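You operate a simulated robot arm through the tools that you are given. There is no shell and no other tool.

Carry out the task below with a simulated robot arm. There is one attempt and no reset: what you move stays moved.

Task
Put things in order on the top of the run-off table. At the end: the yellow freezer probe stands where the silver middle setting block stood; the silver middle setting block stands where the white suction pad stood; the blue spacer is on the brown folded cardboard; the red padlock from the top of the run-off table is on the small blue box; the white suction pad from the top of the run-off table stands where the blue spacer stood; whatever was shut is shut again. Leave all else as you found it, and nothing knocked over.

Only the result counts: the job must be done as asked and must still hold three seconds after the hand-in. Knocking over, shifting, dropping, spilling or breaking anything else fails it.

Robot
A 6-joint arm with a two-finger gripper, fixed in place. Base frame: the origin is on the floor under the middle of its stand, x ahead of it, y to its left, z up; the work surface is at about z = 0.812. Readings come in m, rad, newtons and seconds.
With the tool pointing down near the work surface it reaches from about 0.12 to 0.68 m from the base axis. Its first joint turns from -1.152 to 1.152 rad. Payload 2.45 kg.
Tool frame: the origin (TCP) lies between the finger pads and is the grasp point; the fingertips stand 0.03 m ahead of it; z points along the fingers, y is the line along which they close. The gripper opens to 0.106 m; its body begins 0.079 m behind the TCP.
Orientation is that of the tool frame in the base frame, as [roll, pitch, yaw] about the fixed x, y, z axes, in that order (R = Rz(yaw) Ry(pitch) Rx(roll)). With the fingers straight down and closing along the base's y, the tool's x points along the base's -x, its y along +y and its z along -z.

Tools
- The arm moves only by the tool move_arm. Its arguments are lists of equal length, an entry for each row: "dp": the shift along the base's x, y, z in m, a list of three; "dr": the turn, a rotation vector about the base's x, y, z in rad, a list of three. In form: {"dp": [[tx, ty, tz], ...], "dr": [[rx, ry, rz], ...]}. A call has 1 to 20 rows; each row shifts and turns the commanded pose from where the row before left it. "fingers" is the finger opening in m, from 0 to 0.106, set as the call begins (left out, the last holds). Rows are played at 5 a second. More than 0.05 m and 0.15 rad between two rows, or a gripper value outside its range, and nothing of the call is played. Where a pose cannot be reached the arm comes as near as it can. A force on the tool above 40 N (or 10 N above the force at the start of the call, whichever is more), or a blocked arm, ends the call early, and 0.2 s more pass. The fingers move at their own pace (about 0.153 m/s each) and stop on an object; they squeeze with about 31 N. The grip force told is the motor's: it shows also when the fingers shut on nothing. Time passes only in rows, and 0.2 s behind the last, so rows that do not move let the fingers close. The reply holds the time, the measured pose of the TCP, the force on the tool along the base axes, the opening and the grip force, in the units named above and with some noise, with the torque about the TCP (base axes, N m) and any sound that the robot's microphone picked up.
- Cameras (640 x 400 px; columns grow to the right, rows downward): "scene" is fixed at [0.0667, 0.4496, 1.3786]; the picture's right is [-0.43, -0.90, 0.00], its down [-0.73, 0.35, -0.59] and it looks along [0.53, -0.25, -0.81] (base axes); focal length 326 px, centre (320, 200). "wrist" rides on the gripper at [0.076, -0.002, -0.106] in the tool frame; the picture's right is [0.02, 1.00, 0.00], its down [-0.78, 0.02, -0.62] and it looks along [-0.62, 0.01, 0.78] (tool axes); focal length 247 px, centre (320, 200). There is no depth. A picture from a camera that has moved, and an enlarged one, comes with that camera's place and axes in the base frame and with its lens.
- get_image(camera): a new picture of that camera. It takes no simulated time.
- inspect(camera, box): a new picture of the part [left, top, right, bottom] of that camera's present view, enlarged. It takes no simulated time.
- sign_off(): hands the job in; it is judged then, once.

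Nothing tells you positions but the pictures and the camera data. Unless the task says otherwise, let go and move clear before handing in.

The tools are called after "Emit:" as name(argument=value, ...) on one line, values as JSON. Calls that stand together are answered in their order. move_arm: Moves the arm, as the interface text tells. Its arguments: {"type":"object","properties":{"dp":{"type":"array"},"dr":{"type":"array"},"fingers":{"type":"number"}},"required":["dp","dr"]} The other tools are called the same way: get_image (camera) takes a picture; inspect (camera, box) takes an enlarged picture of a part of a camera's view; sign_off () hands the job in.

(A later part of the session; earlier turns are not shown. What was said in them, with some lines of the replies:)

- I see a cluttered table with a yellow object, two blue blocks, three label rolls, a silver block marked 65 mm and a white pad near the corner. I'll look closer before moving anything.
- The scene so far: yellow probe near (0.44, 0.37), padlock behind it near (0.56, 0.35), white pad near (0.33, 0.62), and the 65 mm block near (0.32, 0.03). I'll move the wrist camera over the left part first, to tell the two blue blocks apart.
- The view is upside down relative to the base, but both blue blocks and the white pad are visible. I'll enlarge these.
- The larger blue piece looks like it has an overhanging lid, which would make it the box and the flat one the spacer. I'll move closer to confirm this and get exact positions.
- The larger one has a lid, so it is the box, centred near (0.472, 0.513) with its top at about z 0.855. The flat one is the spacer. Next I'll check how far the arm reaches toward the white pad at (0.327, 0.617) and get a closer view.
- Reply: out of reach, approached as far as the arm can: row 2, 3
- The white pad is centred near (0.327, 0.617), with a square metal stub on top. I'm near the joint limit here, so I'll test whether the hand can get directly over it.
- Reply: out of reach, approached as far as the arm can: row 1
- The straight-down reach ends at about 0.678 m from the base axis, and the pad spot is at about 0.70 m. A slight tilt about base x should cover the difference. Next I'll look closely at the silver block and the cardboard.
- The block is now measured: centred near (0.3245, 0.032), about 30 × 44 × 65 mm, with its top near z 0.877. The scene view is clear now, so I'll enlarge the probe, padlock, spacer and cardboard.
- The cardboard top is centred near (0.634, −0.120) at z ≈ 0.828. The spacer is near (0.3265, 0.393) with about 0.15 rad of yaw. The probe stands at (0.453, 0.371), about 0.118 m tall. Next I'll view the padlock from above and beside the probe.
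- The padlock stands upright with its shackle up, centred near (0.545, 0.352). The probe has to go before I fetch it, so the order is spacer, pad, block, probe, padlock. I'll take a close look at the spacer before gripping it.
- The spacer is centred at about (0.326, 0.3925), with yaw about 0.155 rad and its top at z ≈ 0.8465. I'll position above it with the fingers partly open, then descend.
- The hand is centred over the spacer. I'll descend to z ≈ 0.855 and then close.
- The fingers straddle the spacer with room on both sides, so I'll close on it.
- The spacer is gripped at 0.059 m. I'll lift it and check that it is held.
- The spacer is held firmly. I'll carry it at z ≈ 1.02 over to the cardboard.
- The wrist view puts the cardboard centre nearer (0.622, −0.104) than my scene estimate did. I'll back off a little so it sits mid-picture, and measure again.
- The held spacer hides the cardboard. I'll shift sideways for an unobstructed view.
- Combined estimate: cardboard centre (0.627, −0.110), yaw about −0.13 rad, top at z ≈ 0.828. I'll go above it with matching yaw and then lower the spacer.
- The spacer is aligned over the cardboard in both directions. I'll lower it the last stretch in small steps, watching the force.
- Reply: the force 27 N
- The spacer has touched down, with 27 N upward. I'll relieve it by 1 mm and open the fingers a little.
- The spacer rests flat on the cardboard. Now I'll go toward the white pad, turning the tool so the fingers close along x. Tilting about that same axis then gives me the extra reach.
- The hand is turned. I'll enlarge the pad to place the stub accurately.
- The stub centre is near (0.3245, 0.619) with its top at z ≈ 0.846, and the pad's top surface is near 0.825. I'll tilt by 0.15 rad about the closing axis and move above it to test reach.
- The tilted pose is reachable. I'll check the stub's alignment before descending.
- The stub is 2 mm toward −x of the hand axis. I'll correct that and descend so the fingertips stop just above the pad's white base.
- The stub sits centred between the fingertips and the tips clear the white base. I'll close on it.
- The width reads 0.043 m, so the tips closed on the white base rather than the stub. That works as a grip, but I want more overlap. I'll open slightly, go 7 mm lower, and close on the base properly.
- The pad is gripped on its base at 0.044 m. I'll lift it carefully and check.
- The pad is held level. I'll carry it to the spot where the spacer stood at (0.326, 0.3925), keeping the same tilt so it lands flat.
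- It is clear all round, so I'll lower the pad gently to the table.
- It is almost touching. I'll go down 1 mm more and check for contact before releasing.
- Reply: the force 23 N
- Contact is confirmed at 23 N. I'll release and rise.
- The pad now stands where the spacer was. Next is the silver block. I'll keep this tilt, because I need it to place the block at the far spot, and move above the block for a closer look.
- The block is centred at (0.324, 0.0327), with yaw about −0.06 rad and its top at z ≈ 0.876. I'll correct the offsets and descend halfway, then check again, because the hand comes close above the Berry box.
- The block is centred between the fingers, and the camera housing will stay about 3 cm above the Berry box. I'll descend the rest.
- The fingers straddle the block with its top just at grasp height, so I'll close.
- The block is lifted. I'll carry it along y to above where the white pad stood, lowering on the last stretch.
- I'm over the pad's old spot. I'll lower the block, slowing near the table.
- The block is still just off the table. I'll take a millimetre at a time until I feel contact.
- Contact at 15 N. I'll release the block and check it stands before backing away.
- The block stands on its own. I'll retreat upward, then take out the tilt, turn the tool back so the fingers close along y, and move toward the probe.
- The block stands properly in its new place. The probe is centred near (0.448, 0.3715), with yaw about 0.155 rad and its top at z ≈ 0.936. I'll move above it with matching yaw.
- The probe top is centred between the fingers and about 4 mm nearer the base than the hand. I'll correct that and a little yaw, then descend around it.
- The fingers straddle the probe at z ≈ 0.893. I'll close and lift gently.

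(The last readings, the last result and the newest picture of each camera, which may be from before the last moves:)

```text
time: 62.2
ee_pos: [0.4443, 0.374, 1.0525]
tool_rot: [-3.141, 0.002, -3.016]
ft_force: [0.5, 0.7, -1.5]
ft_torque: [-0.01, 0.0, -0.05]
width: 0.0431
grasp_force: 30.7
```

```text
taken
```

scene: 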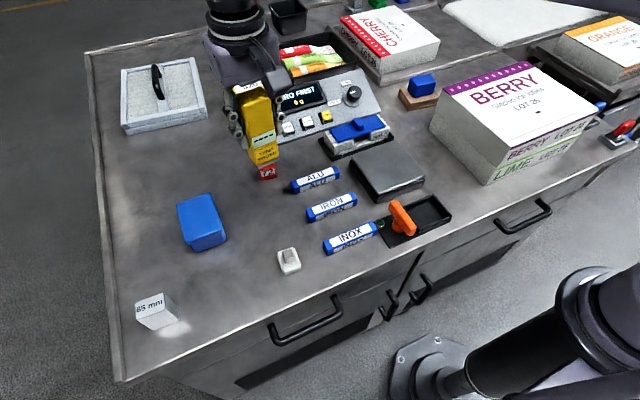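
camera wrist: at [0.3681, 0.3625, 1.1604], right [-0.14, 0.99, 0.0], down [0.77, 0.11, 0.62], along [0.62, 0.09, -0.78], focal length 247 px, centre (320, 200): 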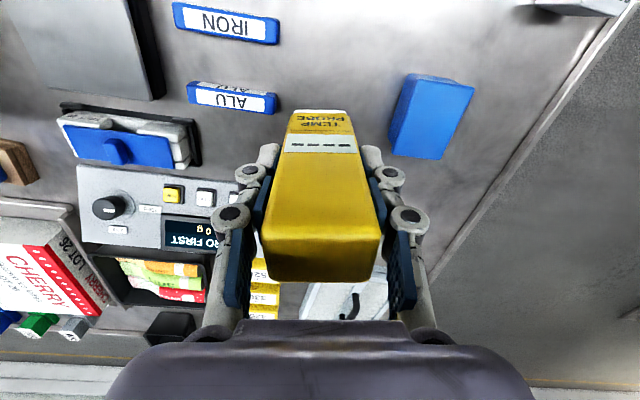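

The probe is held upright with its bottom at z ≈ 0.97. I'll carry it to above the block's old spot at (0.3235, 0.0327).

Emit:
move_arm(dp=[[-0.0151, -0.0427, 0.002], [-0.0151, -0.0427, 0], [-0.0151, -0.0427, 0], [-0.0151, -0.0427, 0], [-0.0151, -0.0427, 0], [-0.0151, -0.0427, 0], [-0.0151, -0.0427, 0], [-0.0151, -0.0424, 0], [0, 0, 0]], dr=[[0, 0, -0.0215], [0, 0, -0.0215], [0, 0, -0.0215], [0, 0, -0.0215], [0, 0, -0.0215], [0, 0, -0.0215], [0, 0, -0.0215], [0, 0, -0.0215], [0, 0, 0]])

Emit:
get_image(camera="wrist")

Emit:
get_image(camera="scene")

```text
time: 64.2
ee_pos: [0.3221, 0.0334, 1.0524]
tool_rot: [3.141, 0.001, 3.093]
ft_force: [-0.3, -0.3, -1.4]
ft_torque: [0.02, -0.01, 0.0]
width: 0.0432
grasp_force: 31.2
```

```text
taken
camera wrist: at [0.2458, 0.0356, 1.1613], right [0.03, 1.0, 0.0], down [0.78, -0.02, 0.62], along [0.62, -0.02, -0.78], focal length 247 px, centre (320, 200)
```

wrist: 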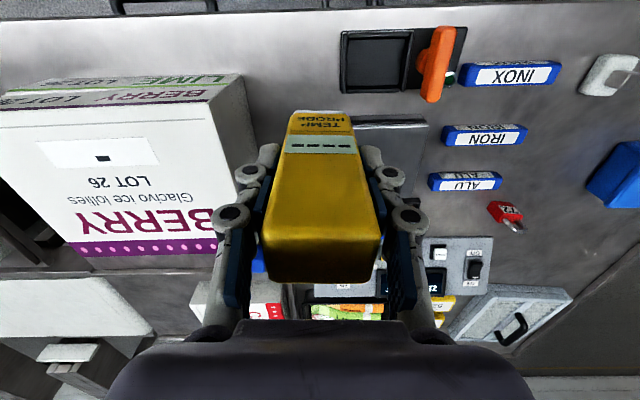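

```text
taken
```

scene: 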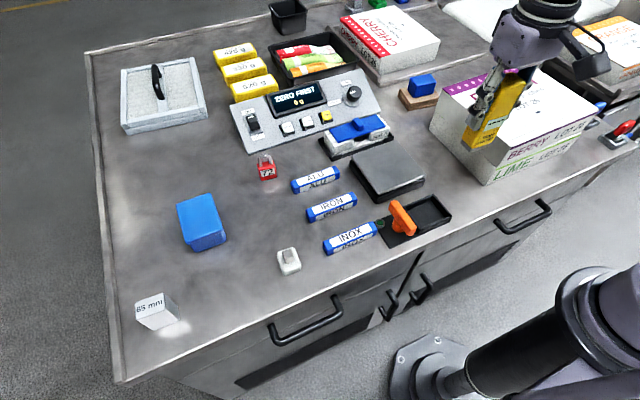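

Everything nearby clears the hand. I'll lower the probe most of the way, then look before touching down.

Emit:
move_arm(dp=[[0.001, -0.0005, -0.04], [0, 0, -0.04], [0, 0, -0.04], [0, 0, -0.02], [0, 0, 0]], dr=[[0, 0, 0], [0, 0, 0], [0, 0, 0], [0, 0, 0], [0, 0, 0]])

Emit:
get_image(camera="wrist")

Emit:
inspect(camera="scene", box=[370, 90, 530, 250])

```text
time: 65.4
ee_pos: [0.3214, 0.0346, 0.9133]
tool_rot: [-3.141, 0.002, 3.093]
ft_force: [-0.1, -0.1, -2.0]
ft_torque: [0.01, -0.03, 0.02]
width: 0.0431
grasp_force: 30.7
```

```text
taken
camera wrist: at [0.2459, 0.0354, 1.021], right [0.03, 1.0, 0.0], down [0.78, -0.02, 0.62], along [0.62, -0.02, -0.78], focal length 247 px, centre (320, 200)
```

wrist: 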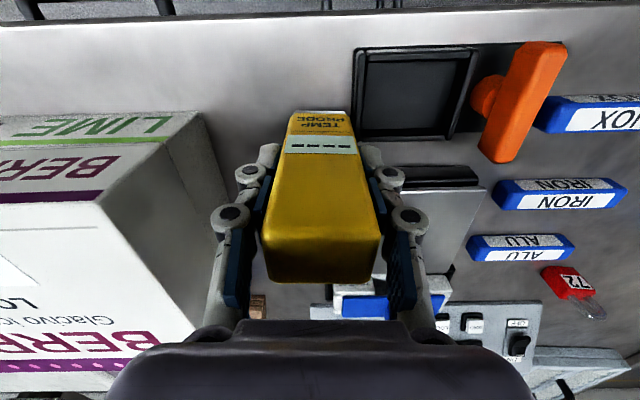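

```text
2.50 times, centred on (450, 170) of scene
camera zoom: at [0.0667, 0.4496, 1.3786], right [-0.43, -0.9, 0.0], down [-0.73, 0.35, -0.59], along [0.53, -0.25, -0.81], focal length 816 px, centre (-5, 275)
```

zoom: 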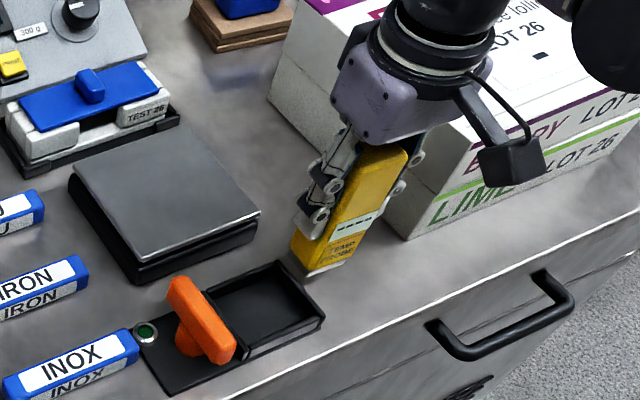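

The probe's base clears the tray edge by about 5 mm. I'll shift 1.5 mm away from it and lower to just above contact.

Emit:
move_arm(dp=[[0.001, -0.0015, -0.005], [0, 0, -0.007], [0, 0, -0.005], [0, 0, 0]], dr=[[0, 0, 0], [0, 0, 0], [0, 0, 0], [0, 0, 0]])

Emit:
inspect(camera="scene", box=[400, 140, 500, 250])

```text
time: 66.4
ee_pos: [0.3257, 0.0323, 0.8982]
tool_rot: [3.139, 0.002, 3.092]
ft_force: [0.4, 0.4, -1.5]
ft_torque: [0.0, 0.01, -0.01]
width: 0.0433
grasp_force: 30.8
```

```text
3.64 times, centred on (450, 195) of scene
camera zoom: at [0.0667, 0.4496, 1.3786], right [-0.43, -0.9, 0.0], down [-0.73, 0.35, -0.59], along [0.53, -0.25, -0.81], focal length 1187 px, centre (-153, 218)
```

zoom: 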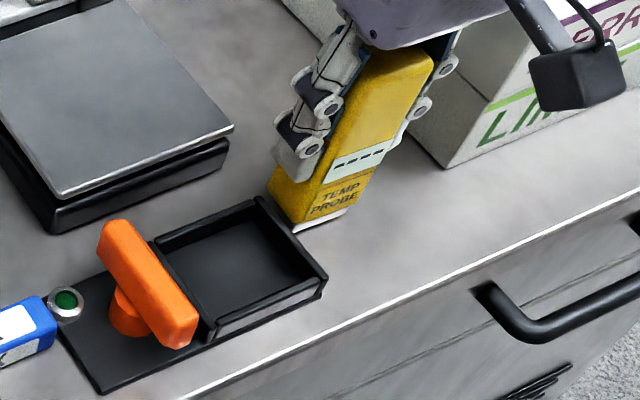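

Emit:
move_arm(dp=[[0, 0, -0.003], [0, 0, -0.0015], [0, 0, -0.001], [0, 0, 0]], dr=[[0, 0, 0], [0, 0, 0], [0, 0, 0], [0, 0, 0]])

```text
time: 67.4
ee_pos: [0.3247, 0.032, 0.8916]
tool_rot: [-3.141, 0.001, 3.093]
ft_force: [-1.3, -0.1, 27.9]
ft_torque: [0.05, 0.03, 0.04]
width: 0.0432
grasp_force: 30.6
```

Contact is firm at 28 N. I'll relieve it by 1 mm and release.

Emit:
move_arm(dp=[[0, 0, 0.001], [0, 0, 0]], dr=[[0, 0, 0], [0, 0, 0]])

Emit:
move_arm(dp=[[0, 0, 0], [0, 0, 0], [0, 0, 0]], dr=[[0, 0, 0], [0, 0, 0], [0, 0, 0]], fingers=0.062)

Emit:
get_image(camera="wrist")

```text
time: 68.0
ee_pos: [0.3253, 0.0312, 0.8924]
tool_rot: [3.141, 0.002, 3.092]
ft_force: [-0.7, -0.7, -1.1]
ft_torque: [0.04, 0.02, 0.03]
width: 0.0431
grasp_force: 31.4
```

```text
time: 68.8
ee_pos: [0.3252, 0.0308, 0.8909]
tool_rot: [-3.142, 0.002, 3.091]
ft_force: [-1.3, -0.2, 0.3]
ft_torque: [0.02, -0.01, -0.02]
width: 0.0621
grasp_force: 0.0
```

```text
taken
camera wrist: at [0.2484, 0.0329, 1.0001], right [0.03, 1.0, 0.0], down [0.78, -0.02, 0.62], along [0.62, -0.02, -0.78], focal length 247 px, centre (320, 200)
```

wrist: 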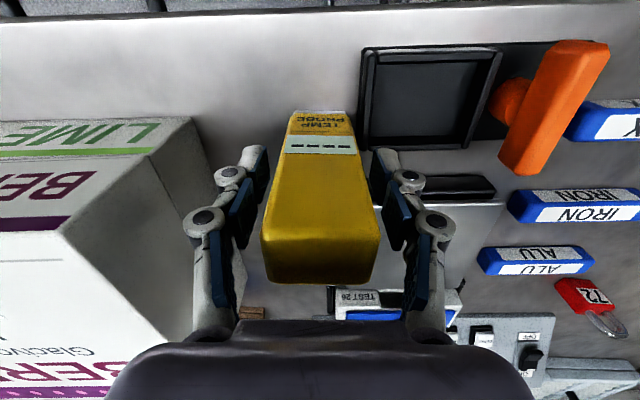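

The probe stands free with clear space on both sides. I'll rise straight up.

Emit:
move_arm(dp=[[0, 0, 0.02], [0, 0, 0.045], [0, 0, 0.045], [0, 0, 0.045], [0, 0, 0]], dr=[[0, 0, 0], [0, 0, 0], [0, 0, 0], [0, 0, 0], [0, 0, 0]])

Emit:
get_image(camera="scene")

Emit:
inspect(camera="scene", box=[225, 130, 305, 200])

Emit:
inspect(camera="scene", box=[160, 170, 260, 270])

```text
time: 70.0
ee_pos: [0.3217, 0.0313, 1.0483]
tool_rot: [3.141, 0.002, 3.092]
ft_force: [1.2, 0.0, 0.9]
ft_torque: [0.01, 0.0, 0.0]
width: 0.0619
grasp_force: 0.1
```

```text
taken
```

scene: 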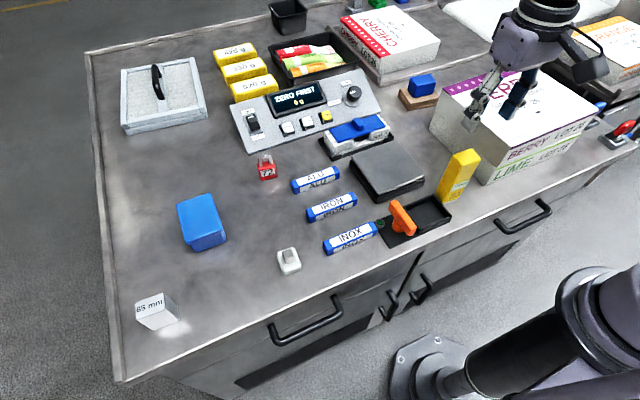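

```text
5.71 times, centred on (265, 165) of scene
camera zoom: at [0.0667, 0.4496, 1.3786], right [-0.43, -0.9, 0.0], down [-0.73, 0.35, -0.59], along [0.53, -0.25, -0.81], focal length 1865 px, centre (634, 400)
```

zoom: 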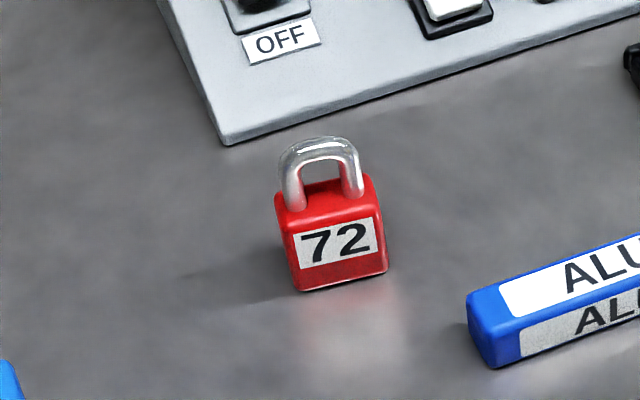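

```text
4.00 times, centred on (210, 220) of scene
camera zoom: at [0.0667, 0.4496, 1.3786], right [-0.43, -0.9, 0.0], down [-0.73, 0.35, -0.59], along [0.53, -0.25, -0.81], focal length 1306 px, centre (760, 120)
```

zoom: 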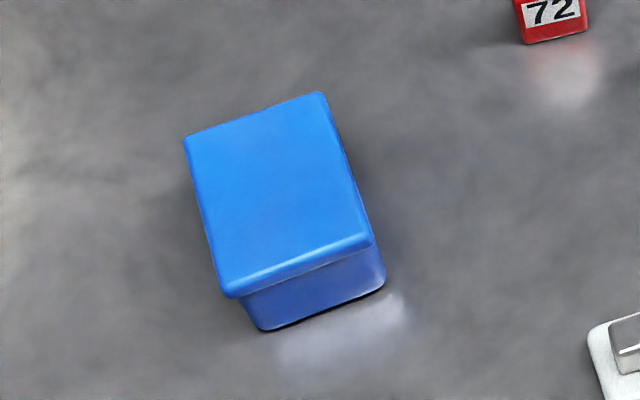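

All four placed items stand well, and the padlock is now freely accessible. I'll move to view it from close up.

Emit:
move_arm(dp=[[0.012, 0.039, 0], [0.012, 0.039, 0], [0.012, 0.039, 0], [0.012, 0.039, 0], [0.012, 0.039, -0.01], [0.012, 0.039, -0.01], [0.012, 0.039, -0.01], [0.012, 0.039, -0.01], [0, 0, 0]], dr=[[0, 0, -0.01], [0, 0, -0.01], [0, 0, -0.01], [0, 0, -0.01], [0, 0, -0.01], [0, 0, -0.01], [0, 0, -0.01], [0, 0, 0], [0, 0, 0]])

Emit:
get_image(camera="wrist")

Emit:
inspect(camera="wrist", box=[270, 140, 380, 240])

```text
time: 72.0
ee_pos: [0.4198, 0.3431, 1.0068]
tool_rot: [3.141, 0.002, 3.022]
ft_force: [0.6, 0.6, -0.2]
ft_torque: [0.02, 0.03, -0.03]
width: 0.0621
grasp_force: 0.1
```

```text
taken
camera wrist: at [0.3432, 0.3509, 1.1148], right [0.1, 1.0, 0.0], down [0.78, -0.08, 0.62], along [0.62, -0.06, -0.78], focal length 247 px, centre (320, 200)
```

wrist: 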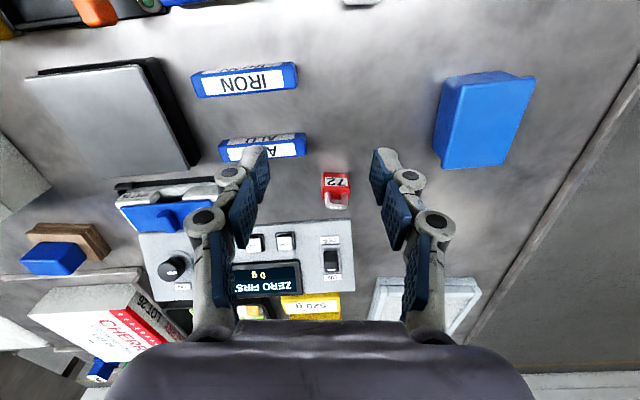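

```text
4.00 times, centred on (325, 190) of wrist
camera zoom: at [0.3432, 0.3509, 1.1148], right [0.1, 1.0, 0.0], down [0.78, -0.08, 0.62], along [0.62, -0.06, -0.78], focal length 988 px, centre (300, 240)
```

zoom: 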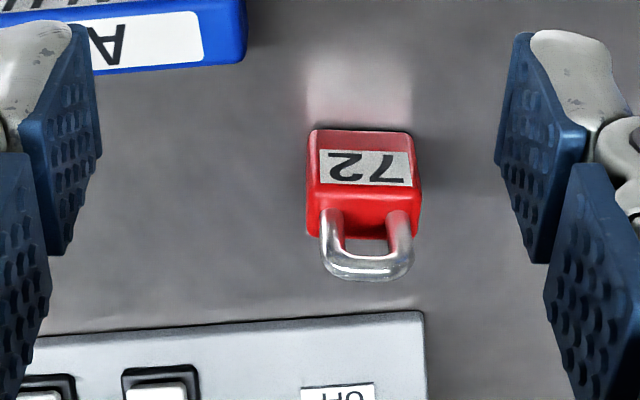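

The padlock body is about 37 mm wide, centred near (0.547, 0.353). The body top is at z ≈ 0.847 and the shackle top at about 0.88. I'll move above it and verify.

Emit:
move_arm(dp=[[0.0424, 0.0033, -0.019], [0.0424, 0.0033, -0.019], [0.0424, 0.0033, -0.015], [0, 0, 0]], dr=[[0, 0, 0], [0, 0, 0], [0, 0, 0], [0, 0, 0]])

Emit:
get_image(camera="wrist")

Emit:
inspect(camera="wrist", box=[270, 70, 380, 170])

```text
time: 73.0
ee_pos: [0.5464, 0.354, 0.9518]
tool_rot: [-3.14, 0.002, 3.023]
ft_force: [0.0, -0.6, -0.6]
ft_torque: [0.02, -0.01, -0.01]
width: 0.062
grasp_force: 0.1
```

```text
taken
camera wrist: at [0.4703, 0.3613, 1.0609], right [0.1, 1.0, 0.0], down [0.78, -0.08, 0.62], along [0.62, -0.06, -0.78], focal length 247 px, centre (320, 200)
```

wrist: 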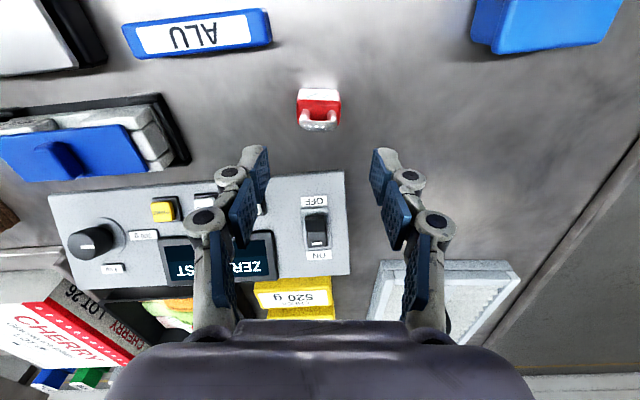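

```text
4.00 times, centred on (325, 120) of wrist
camera zoom: at [0.4703, 0.3613, 1.0609], right [0.1, 1.0, 0.0], down [0.78, -0.08, 0.62], along [0.62, -0.06, -0.78], focal length 988 px, centre (300, 520)
```

zoom: 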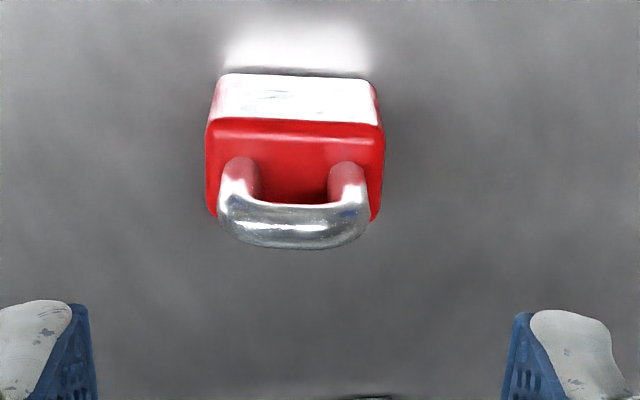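

Aligned: the padlock is centred between the fingers. I'll descend to grip the body below the shackle.

Emit:
move_arm(dp=[[-0.002, -0.0005, -0.03], [0, 0, -0.03], [0, 0, -0.025], [0, 0, -0.015], [0, 0, 0]], dr=[[0, 0, 0], [0, 0, 0], [0, 0, 0], [0, 0, 0], [0, 0, 0]])

Emit:
get_image(camera="wrist")

Emit:
inspect(camera="scene", box=[200, 80, 340, 210])

```text
time: 74.2
ee_pos: [0.5454, 0.3524, 0.855]
tool_rot: [-3.139, 0.002, 3.022]
ft_force: [0.4, -0.5, -0.3]
ft_torque: [0.02, -0.01, -0.02]
width: 0.0621
grasp_force: 0.0
```

```text
taken
camera wrist: at [0.4702, 0.3604, 0.963], right [0.1, 1.0, 0.0], down [0.78, -0.08, 0.62], along [0.62, -0.06, -0.78], focal length 247 px, centre (320, 200)
```

wrist: 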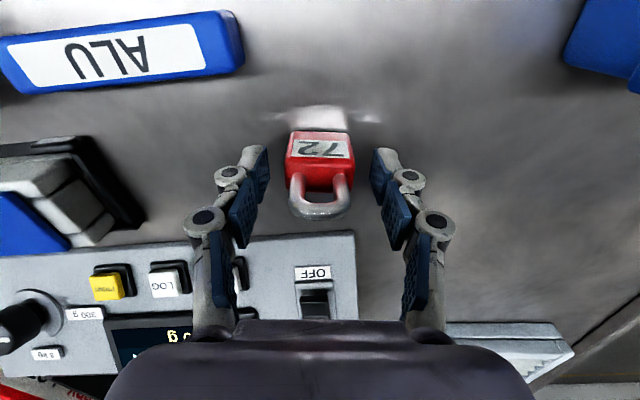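

```text
3.08 times, centred on (270, 145) of scene
camera zoom: at [0.0667, 0.4496, 1.3786], right [-0.43, -0.9, 0.0], down [-0.73, 0.35, -0.59], along [0.53, -0.25, -0.81], focal length 1004 px, centre (474, 369)
```

zoom: 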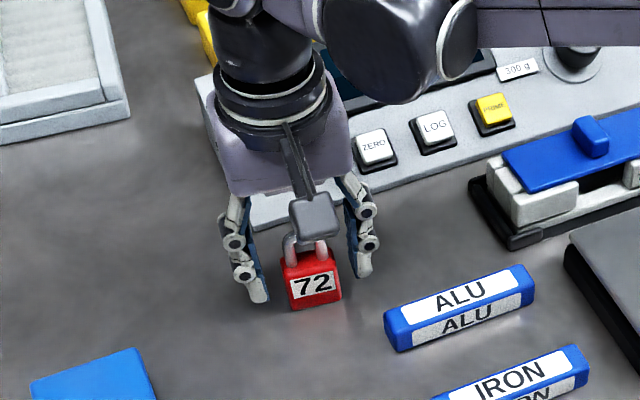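

The fingers flank the padlock body. I'll go 3 mm deeper, then close.

Emit:
move_arm(dp=[[0, 0, -0.003], [0, 0, 0]], dr=[[0, 0, 0], [0, 0, 0]])

Emit:
move_arm(dp=[[0, 0, 0], [0, 0, 0], [0, 0, 0], [0, 0, 0]], dr=[[0, 0, 0], [0, 0, 0], [0, 0, 0], [0, 0, 0]], fingers=0.0)

Emit:
move_arm(dp=[[0, 0, 0.01], [0, 0, 0.03], [0, 0, 0.04], [0, 0, 0.04], [0, 0, 0]], dr=[[0, 0, 0], [0, 0, 0], [0, 0, 0], [0, 0, 0], [0, 0, 0]])

Emit:
get_image(camera="wrist")

```text
time: 74.8
ee_pos: [0.5461, 0.3521, 0.8522]
tool_rot: [-3.141, 0.002, 3.024]
ft_force: [0.4, -0.5, -0.7]
ft_torque: [-0.02, 0.0, 0.0]
width: 0.0623
grasp_force: 0.0
```

```text
time: 75.8
ee_pos: [0.5472, 0.3511, 0.853]
tool_rot: [-3.141, 0.001, 3.025]
ft_force: [-0.2, -0.4, 2.6]
ft_torque: [-0.04, 0.03, -0.02]
width: 0.037
grasp_force: 30.9
```

```text
time: 77.0
ee_pos: [0.5446, 0.3503, 0.971]
tool_rot: [-3.141, 0.003, 3.023]
ft_force: [0.4, -0.3, -0.8]
ft_torque: [0.0, 0.04, -0.04]
width: 0.0372
grasp_force: 30.5
```

```text
taken
camera wrist: at [0.4682, 0.3584, 1.0784], right [0.1, 1.0, 0.0], down [0.78, -0.08, 0.62], along [0.62, -0.06, -0.78], focal length 247 px, centre (320, 200)
```

wrist: 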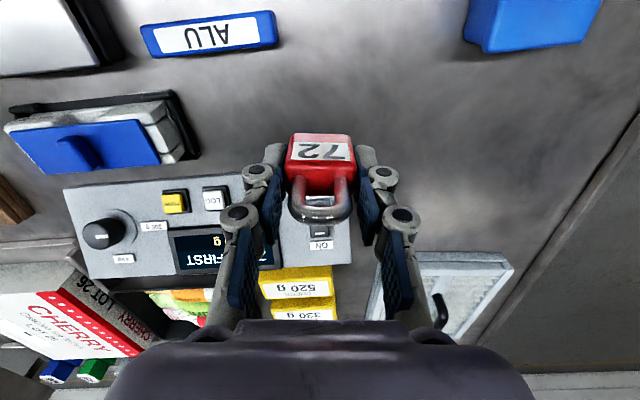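

The padlock is held at 37 mm, upright. The box top spans x 0.4235–0.519 and y 0.479–0.5455 at z ≈ 0.855. I'll carry the padlock to (0.448, 0.503), fully inside that area and within straight-down reach.

Emit:
move_arm(dp=[[-0.024, 0.038, 0], [-0.024, 0.038, 0], [-0.024, 0.038, 0], [-0.0246, 0.0387, 0], [0, 0, 0]], dr=[[0, 0, 0.03], [0, 0, 0.03], [0, 0, 0.03], [0, 0, 0.03], [0, 0, 0]])

Emit:
get_image(camera="wrist")

Emit:
get_image(camera="scene")

```text
time: 78.2
ee_pos: [0.447, 0.5029, 0.9707]
tool_rot: [-3.141, 0.002, -3.14]
ft_force: [0.8, -0.2, -1.3]
ft_torque: [0.02, -0.02, -0.01]
width: 0.0372
grasp_force: 30.6
```

```text
taken
camera wrist: at [0.371, 0.5015, 1.0789], right [-0.02, 1.0, 0.0], down [0.78, 0.02, 0.62], along [0.62, 0.01, -0.78], focal length 247 px, centre (320, 200)
```

wrist: 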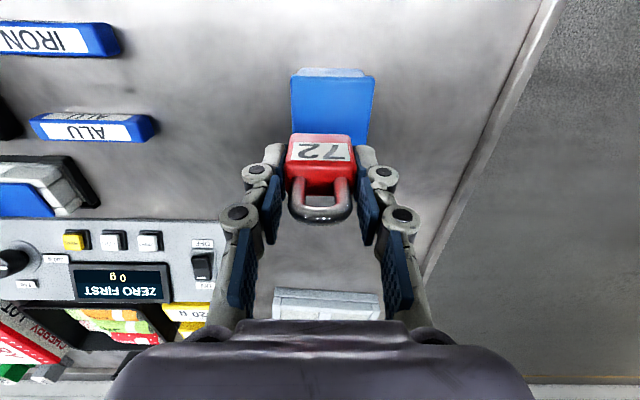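

```text
taken
```

scene: 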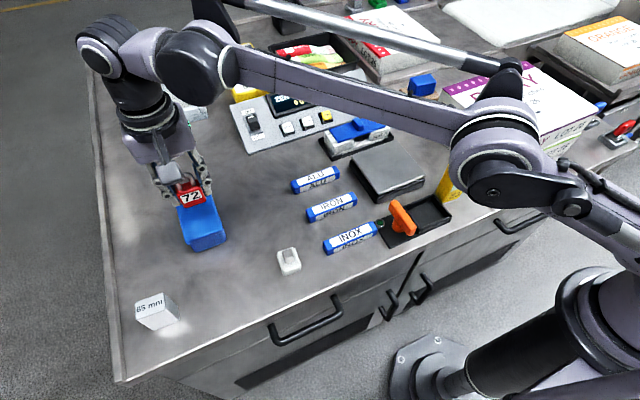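

The padlock is over the box. I'll shift 4 mm more toward the box's middle and descend, finishing gently.

Emit:
move_arm(dp=[[-0.001, 0.004, -0.02], [0, 0, -0.025], [0, 0, -0.015], [0, 0, -0.005], [0, 0, 0]], dr=[[0, 0, 0], [0, 0, 0], [0, 0, 0], [0, 0, 0], [0, 0, 0]])

Emit:
get_image(camera="wrist")

Emit:
inspect(camera="scene", box=[130, 130, 270, 270])

```text
time: 79.4
ee_pos: [0.449, 0.5078, 0.9059]
tool_rot: [-3.142, 0.003, -3.14]
ft_force: [0.1, -0.3, -0.4]
ft_torque: [0.0, -0.01, 0.01]
width: 0.0371
grasp_force: 31.1
```

```text
taken
camera wrist: at [0.3714, 0.5067, 1.0141], right [-0.02, 1.0, 0.0], down [0.78, 0.02, 0.62], along [0.62, 0.01, -0.78], focal length 247 px, centre (320, 200)
```

wrist: 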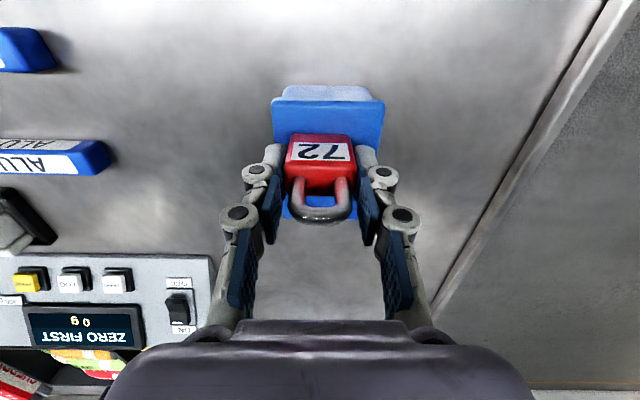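

```text
2.86 times, centred on (200, 200) of scene
camera zoom: at [0.0667, 0.4497, 1.3786], right [-0.43, -0.9, 0.0], down [-0.73, 0.35, -0.59], along [0.53, -0.25, -0.81], focal length 933 px, centre (663, 200)
```

zoom: 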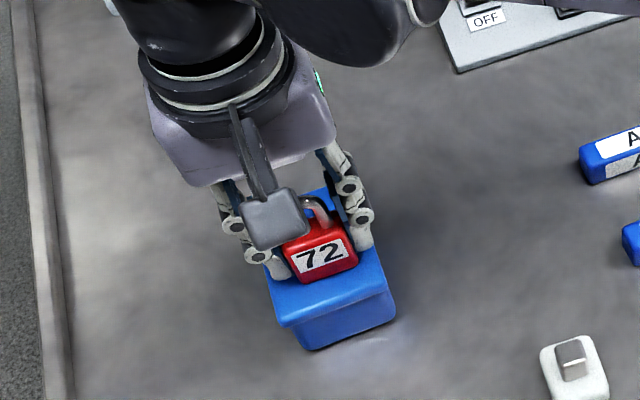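

The padlock is well inside the box outline. I'll lower the last centimetre in small steps.

Emit:
move_arm(dp=[[0, 0, -0.004], [0, 0, -0.003], [0, 0, -0.0015], [0, 0, 0]], dr=[[0, 0, 0], [0, 0, 0], [0, 0, 0], [0, 0, 0]])

```text
time: 80.4
ee_pos: [0.4481, 0.5076, 0.8993]
tool_rot: [3.141, -0.001, -3.14]
ft_force: [-2.7, 0.9, 30.4]
ft_torque: [0.08, 0.12, 0.02]
width: 0.037
grasp_force: 31.2
```

Contact at 30 N. I'll relieve it slightly, release, and look.

Emit:
move_arm(dp=[[0, 0, 0.0015], [0, 0, 0]], dr=[[0, 0, 0], [0, 0, 0]])

Emit:
move_arm(dp=[[0, 0, 0], [0, 0, 0], [0, 0, 0]], dr=[[0, 0, 0], [0, 0, 0], [0, 0, 0]], fingers=0.058)

Emit:
get_image(camera="wrist")

```text
time: 81.0
ee_pos: [0.4493, 0.5101, 0.8992]
tool_rot: [3.141, 0.0, -3.14]
ft_force: [-3.4, 1.8, 11.9]
ft_torque: [0.1, 0.11, -0.03]
width: 0.0373
grasp_force: 30.9
```

```text
time: 81.8
ee_pos: [0.449, 0.5088, 0.8989]
tool_rot: [3.14, 0.001, -3.141]
ft_force: [0.1, -0.1, -0.7]
ft_torque: [-0.03, -0.01, 0.03]
width: 0.058
grasp_force: 0.0
```

```text
taken
camera wrist: at [0.372, 0.5065, 1.0072], right [-0.02, 1.0, 0.0], down [0.78, 0.02, 0.62], along [0.62, 0.01, -0.78], focal length 247 px, centre (320, 200)
```

wrist: 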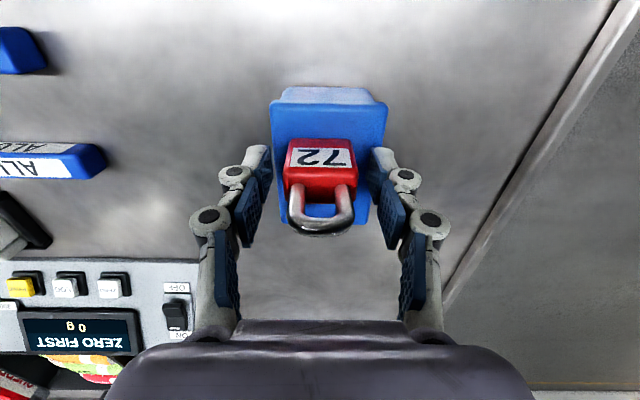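

The padlock stands on the box. I'll rise straight up and move clear, then check everything.

Emit:
move_arm(dp=[[0, 0, 0.015], [0, 0, 0.03], [0, 0, 0.04], [0, 0, 0.04], [0, 0, 0]], dr=[[0, 0, 0], [0, 0, 0], [0, 0, 0], [0, 0, 0], [0, 0, 0]])

Emit:
move_arm(dp=[[-0.03, -0.035, 0.01], [-0.03, -0.035, 0.01], [-0.03, -0.035, 0.01], [-0.03, -0.035, 0.01], [-0.02, -0.04, 0], [-0.02, -0.04, 0], [0, -0.045, 0], [0, -0.045, 0], [0, -0.045, 0], [0, -0.045, 0], [0, -0.045, 0], [0, 0, 0]], dr=[[0, 0, 0], [0, 0, 0], [0, 0, 0], [0, 0, 0], [0, 0, 0], [0, 0, 0], [0, 0, 0], [0, 0, 0], [0, 0, 0], [0, 0, 0], [0, 0, 0], [0, 0, 0]])

Emit:
get_image(camera="scene")

Emit:
get_image(camera="wrist")

Emit:
inspect(camera="scene", box=[100, 160, 320, 340])

Emit:
inspect(camera="scene", box=[300, 50, 540, 260])

```text
time: 83.0
ee_pos: [0.4383, 0.4951, 1.0197]
tool_rot: [-3.14, 0.002, -3.14]
ft_force: [0.1, 0.5, -0.1]
ft_torque: [-0.02, -0.03, 0.04]
width: 0.0579
grasp_force: 0.0
out of reach, approached as far as the arm can: row 3, 4
```

```text
time: 85.6
ee_pos: [0.2783, 0.0547, 1.0598]
tool_rot: [-3.141, 0.002, -3.14]
ft_force: [0.5, -0.7, 0.3]
ft_torque: [0.05, 0.01, 0.01]
width: 0.058
grasp_force: 0.0
```

```text
taken
```

scene: 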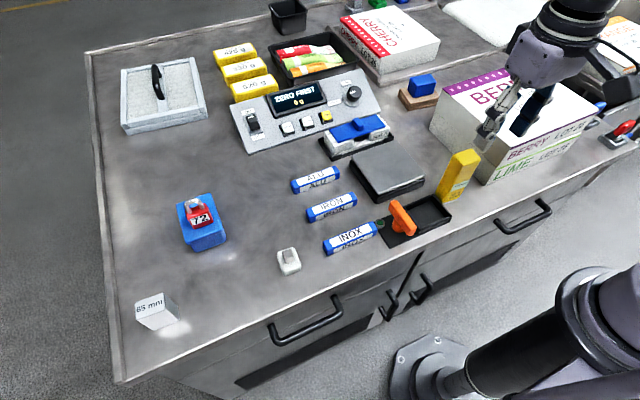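

```text
taken
camera wrist: at [0.2008, 0.0517, 1.1674], right [-0.02, 1.0, 0.0], down [0.78, 0.02, 0.62], along [0.62, 0.01, -0.78], focal length 247 px, centre (320, 200)
```

wrist: 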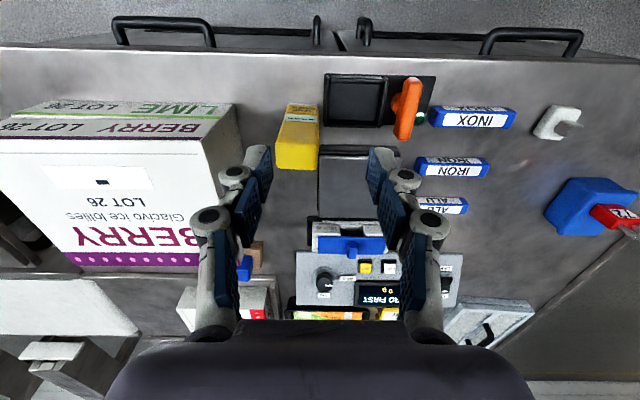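

```text
2.22 times, centred on (210, 250) of scene
camera zoom: at [0.0667, 0.4496, 1.3786], right [-0.43, -0.9, 0.0], down [-0.73, 0.35, -0.59], along [0.53, -0.25, -0.81], focal length 725 px, centre (564, 89)
```

zoom: 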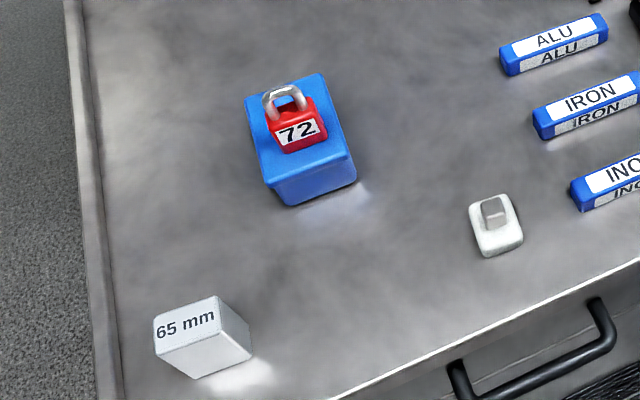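

```text
1.90 times, centred on (420, 155) of scene
camera zoom: at [0.0667, 0.4496, 1.3786], right [-0.43, -0.9, 0.0], down [-0.73, 0.35, -0.59], along [0.53, -0.25, -0.81], focal length 622 px, centre (130, 286)
```

zoom: 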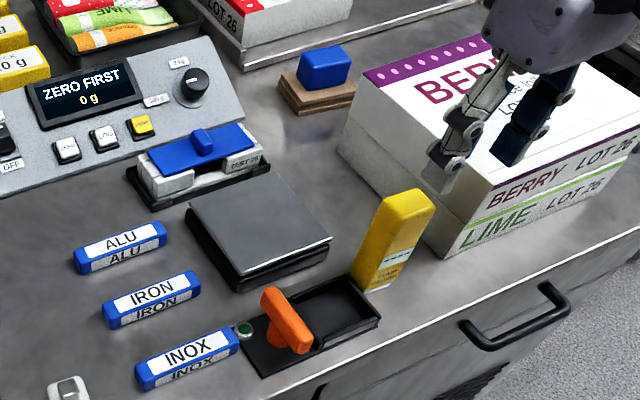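

Everything stands: padlock on the box, block at the pad's old spot, pad at the spacer's, spacer on the cardboard. I'll compare the probe's footing with the block's original one, in the same view as before.

Emit:
inspect(camera="scene", box=[370, 150, 510, 250])

Emit:
inspect(camera="scene", box=[160, 170, 260, 270])

Emit:
inspect(camera="wrist", box=[240, 60, 460, 200])

```text
4.00 times, centred on (440, 200) of scene
camera zoom: at [0.0667, 0.4496, 1.3786], right [-0.43, -0.9, 0.0], down [-0.73, 0.35, -0.59], along [0.53, -0.25, -0.81], focal length 1306 px, centre (-160, 200)
```

zoom: 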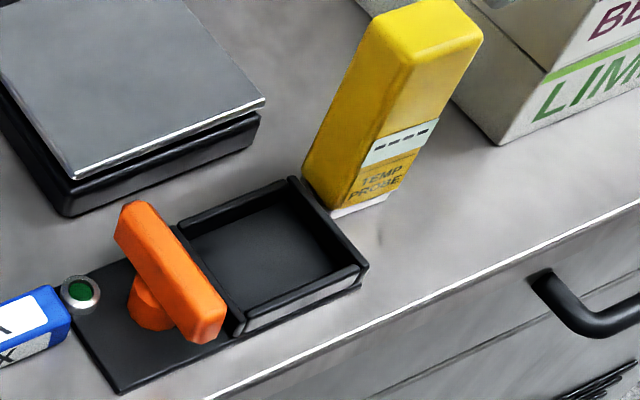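

```text
4.00 times, centred on (210, 220) of scene
camera zoom: at [0.0667, 0.4496, 1.3786], right [-0.43, -0.9, 0.0], down [-0.73, 0.35, -0.59], along [0.53, -0.25, -0.81], focal length 1306 px, centre (760, 120)
```

zoom: 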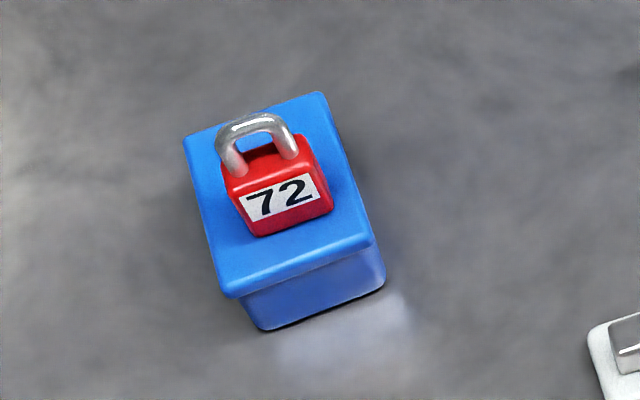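

```text
2.86 times, centred on (350, 130) of wrist
camera zoom: at [0.2008, 0.0517, 1.1674], right [-0.02, 1.0, 0.0], down [0.78, 0.02, 0.62], along [0.62, 0.01, -0.78], focal length 706 px, centre (234, 400)
```

zoom: 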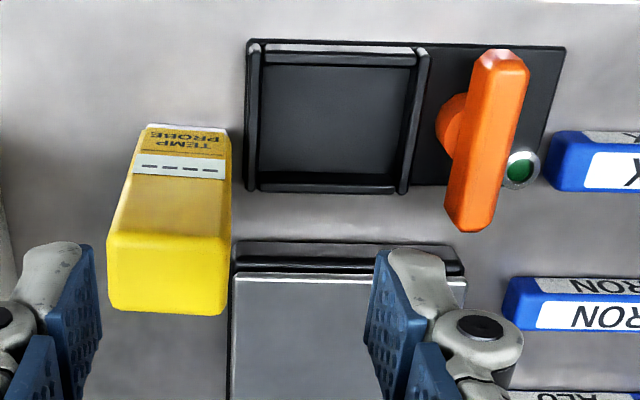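

The probe's footing matches the block's original to within a few millimetres. The box, tray, handle and scale haven't moved, nothing was opened, and the hand is clear. I'm handing the job in.

Emit:
sign_off()

```text
The job is handed in.
```

I rearranged the table as asked and handed the job in. I don't have a verdict back, so what follows is from my last camera pictures.

- **Yellow freezer probe:** it stands where the silver 65 mm setting block stood, within a few millimetres.
- **Silver setting block:** it stands upright where the white suction pad stood. I took the 65 mm block as the "middle" one, since it was the only setting block I could see.
- **White suction pad:** it stands where the blue spacer stood.
- **Blue spacer:** it lies flat on the brown folded cardboard. Of the two blue pieces, I took the plain one as the spacer and the larger one with the lid as the small blue box.
- **Red padlock:** it stands upright on the blue box, fully on the lid. It is about 2–3 cm off the middle, nearer the robot, because the arm could not reach the centre with the hand straight down.

I opened nothing, so there was nothing to shut again. I saw nothing else moved or knocked over, and the hand is clear of everything.
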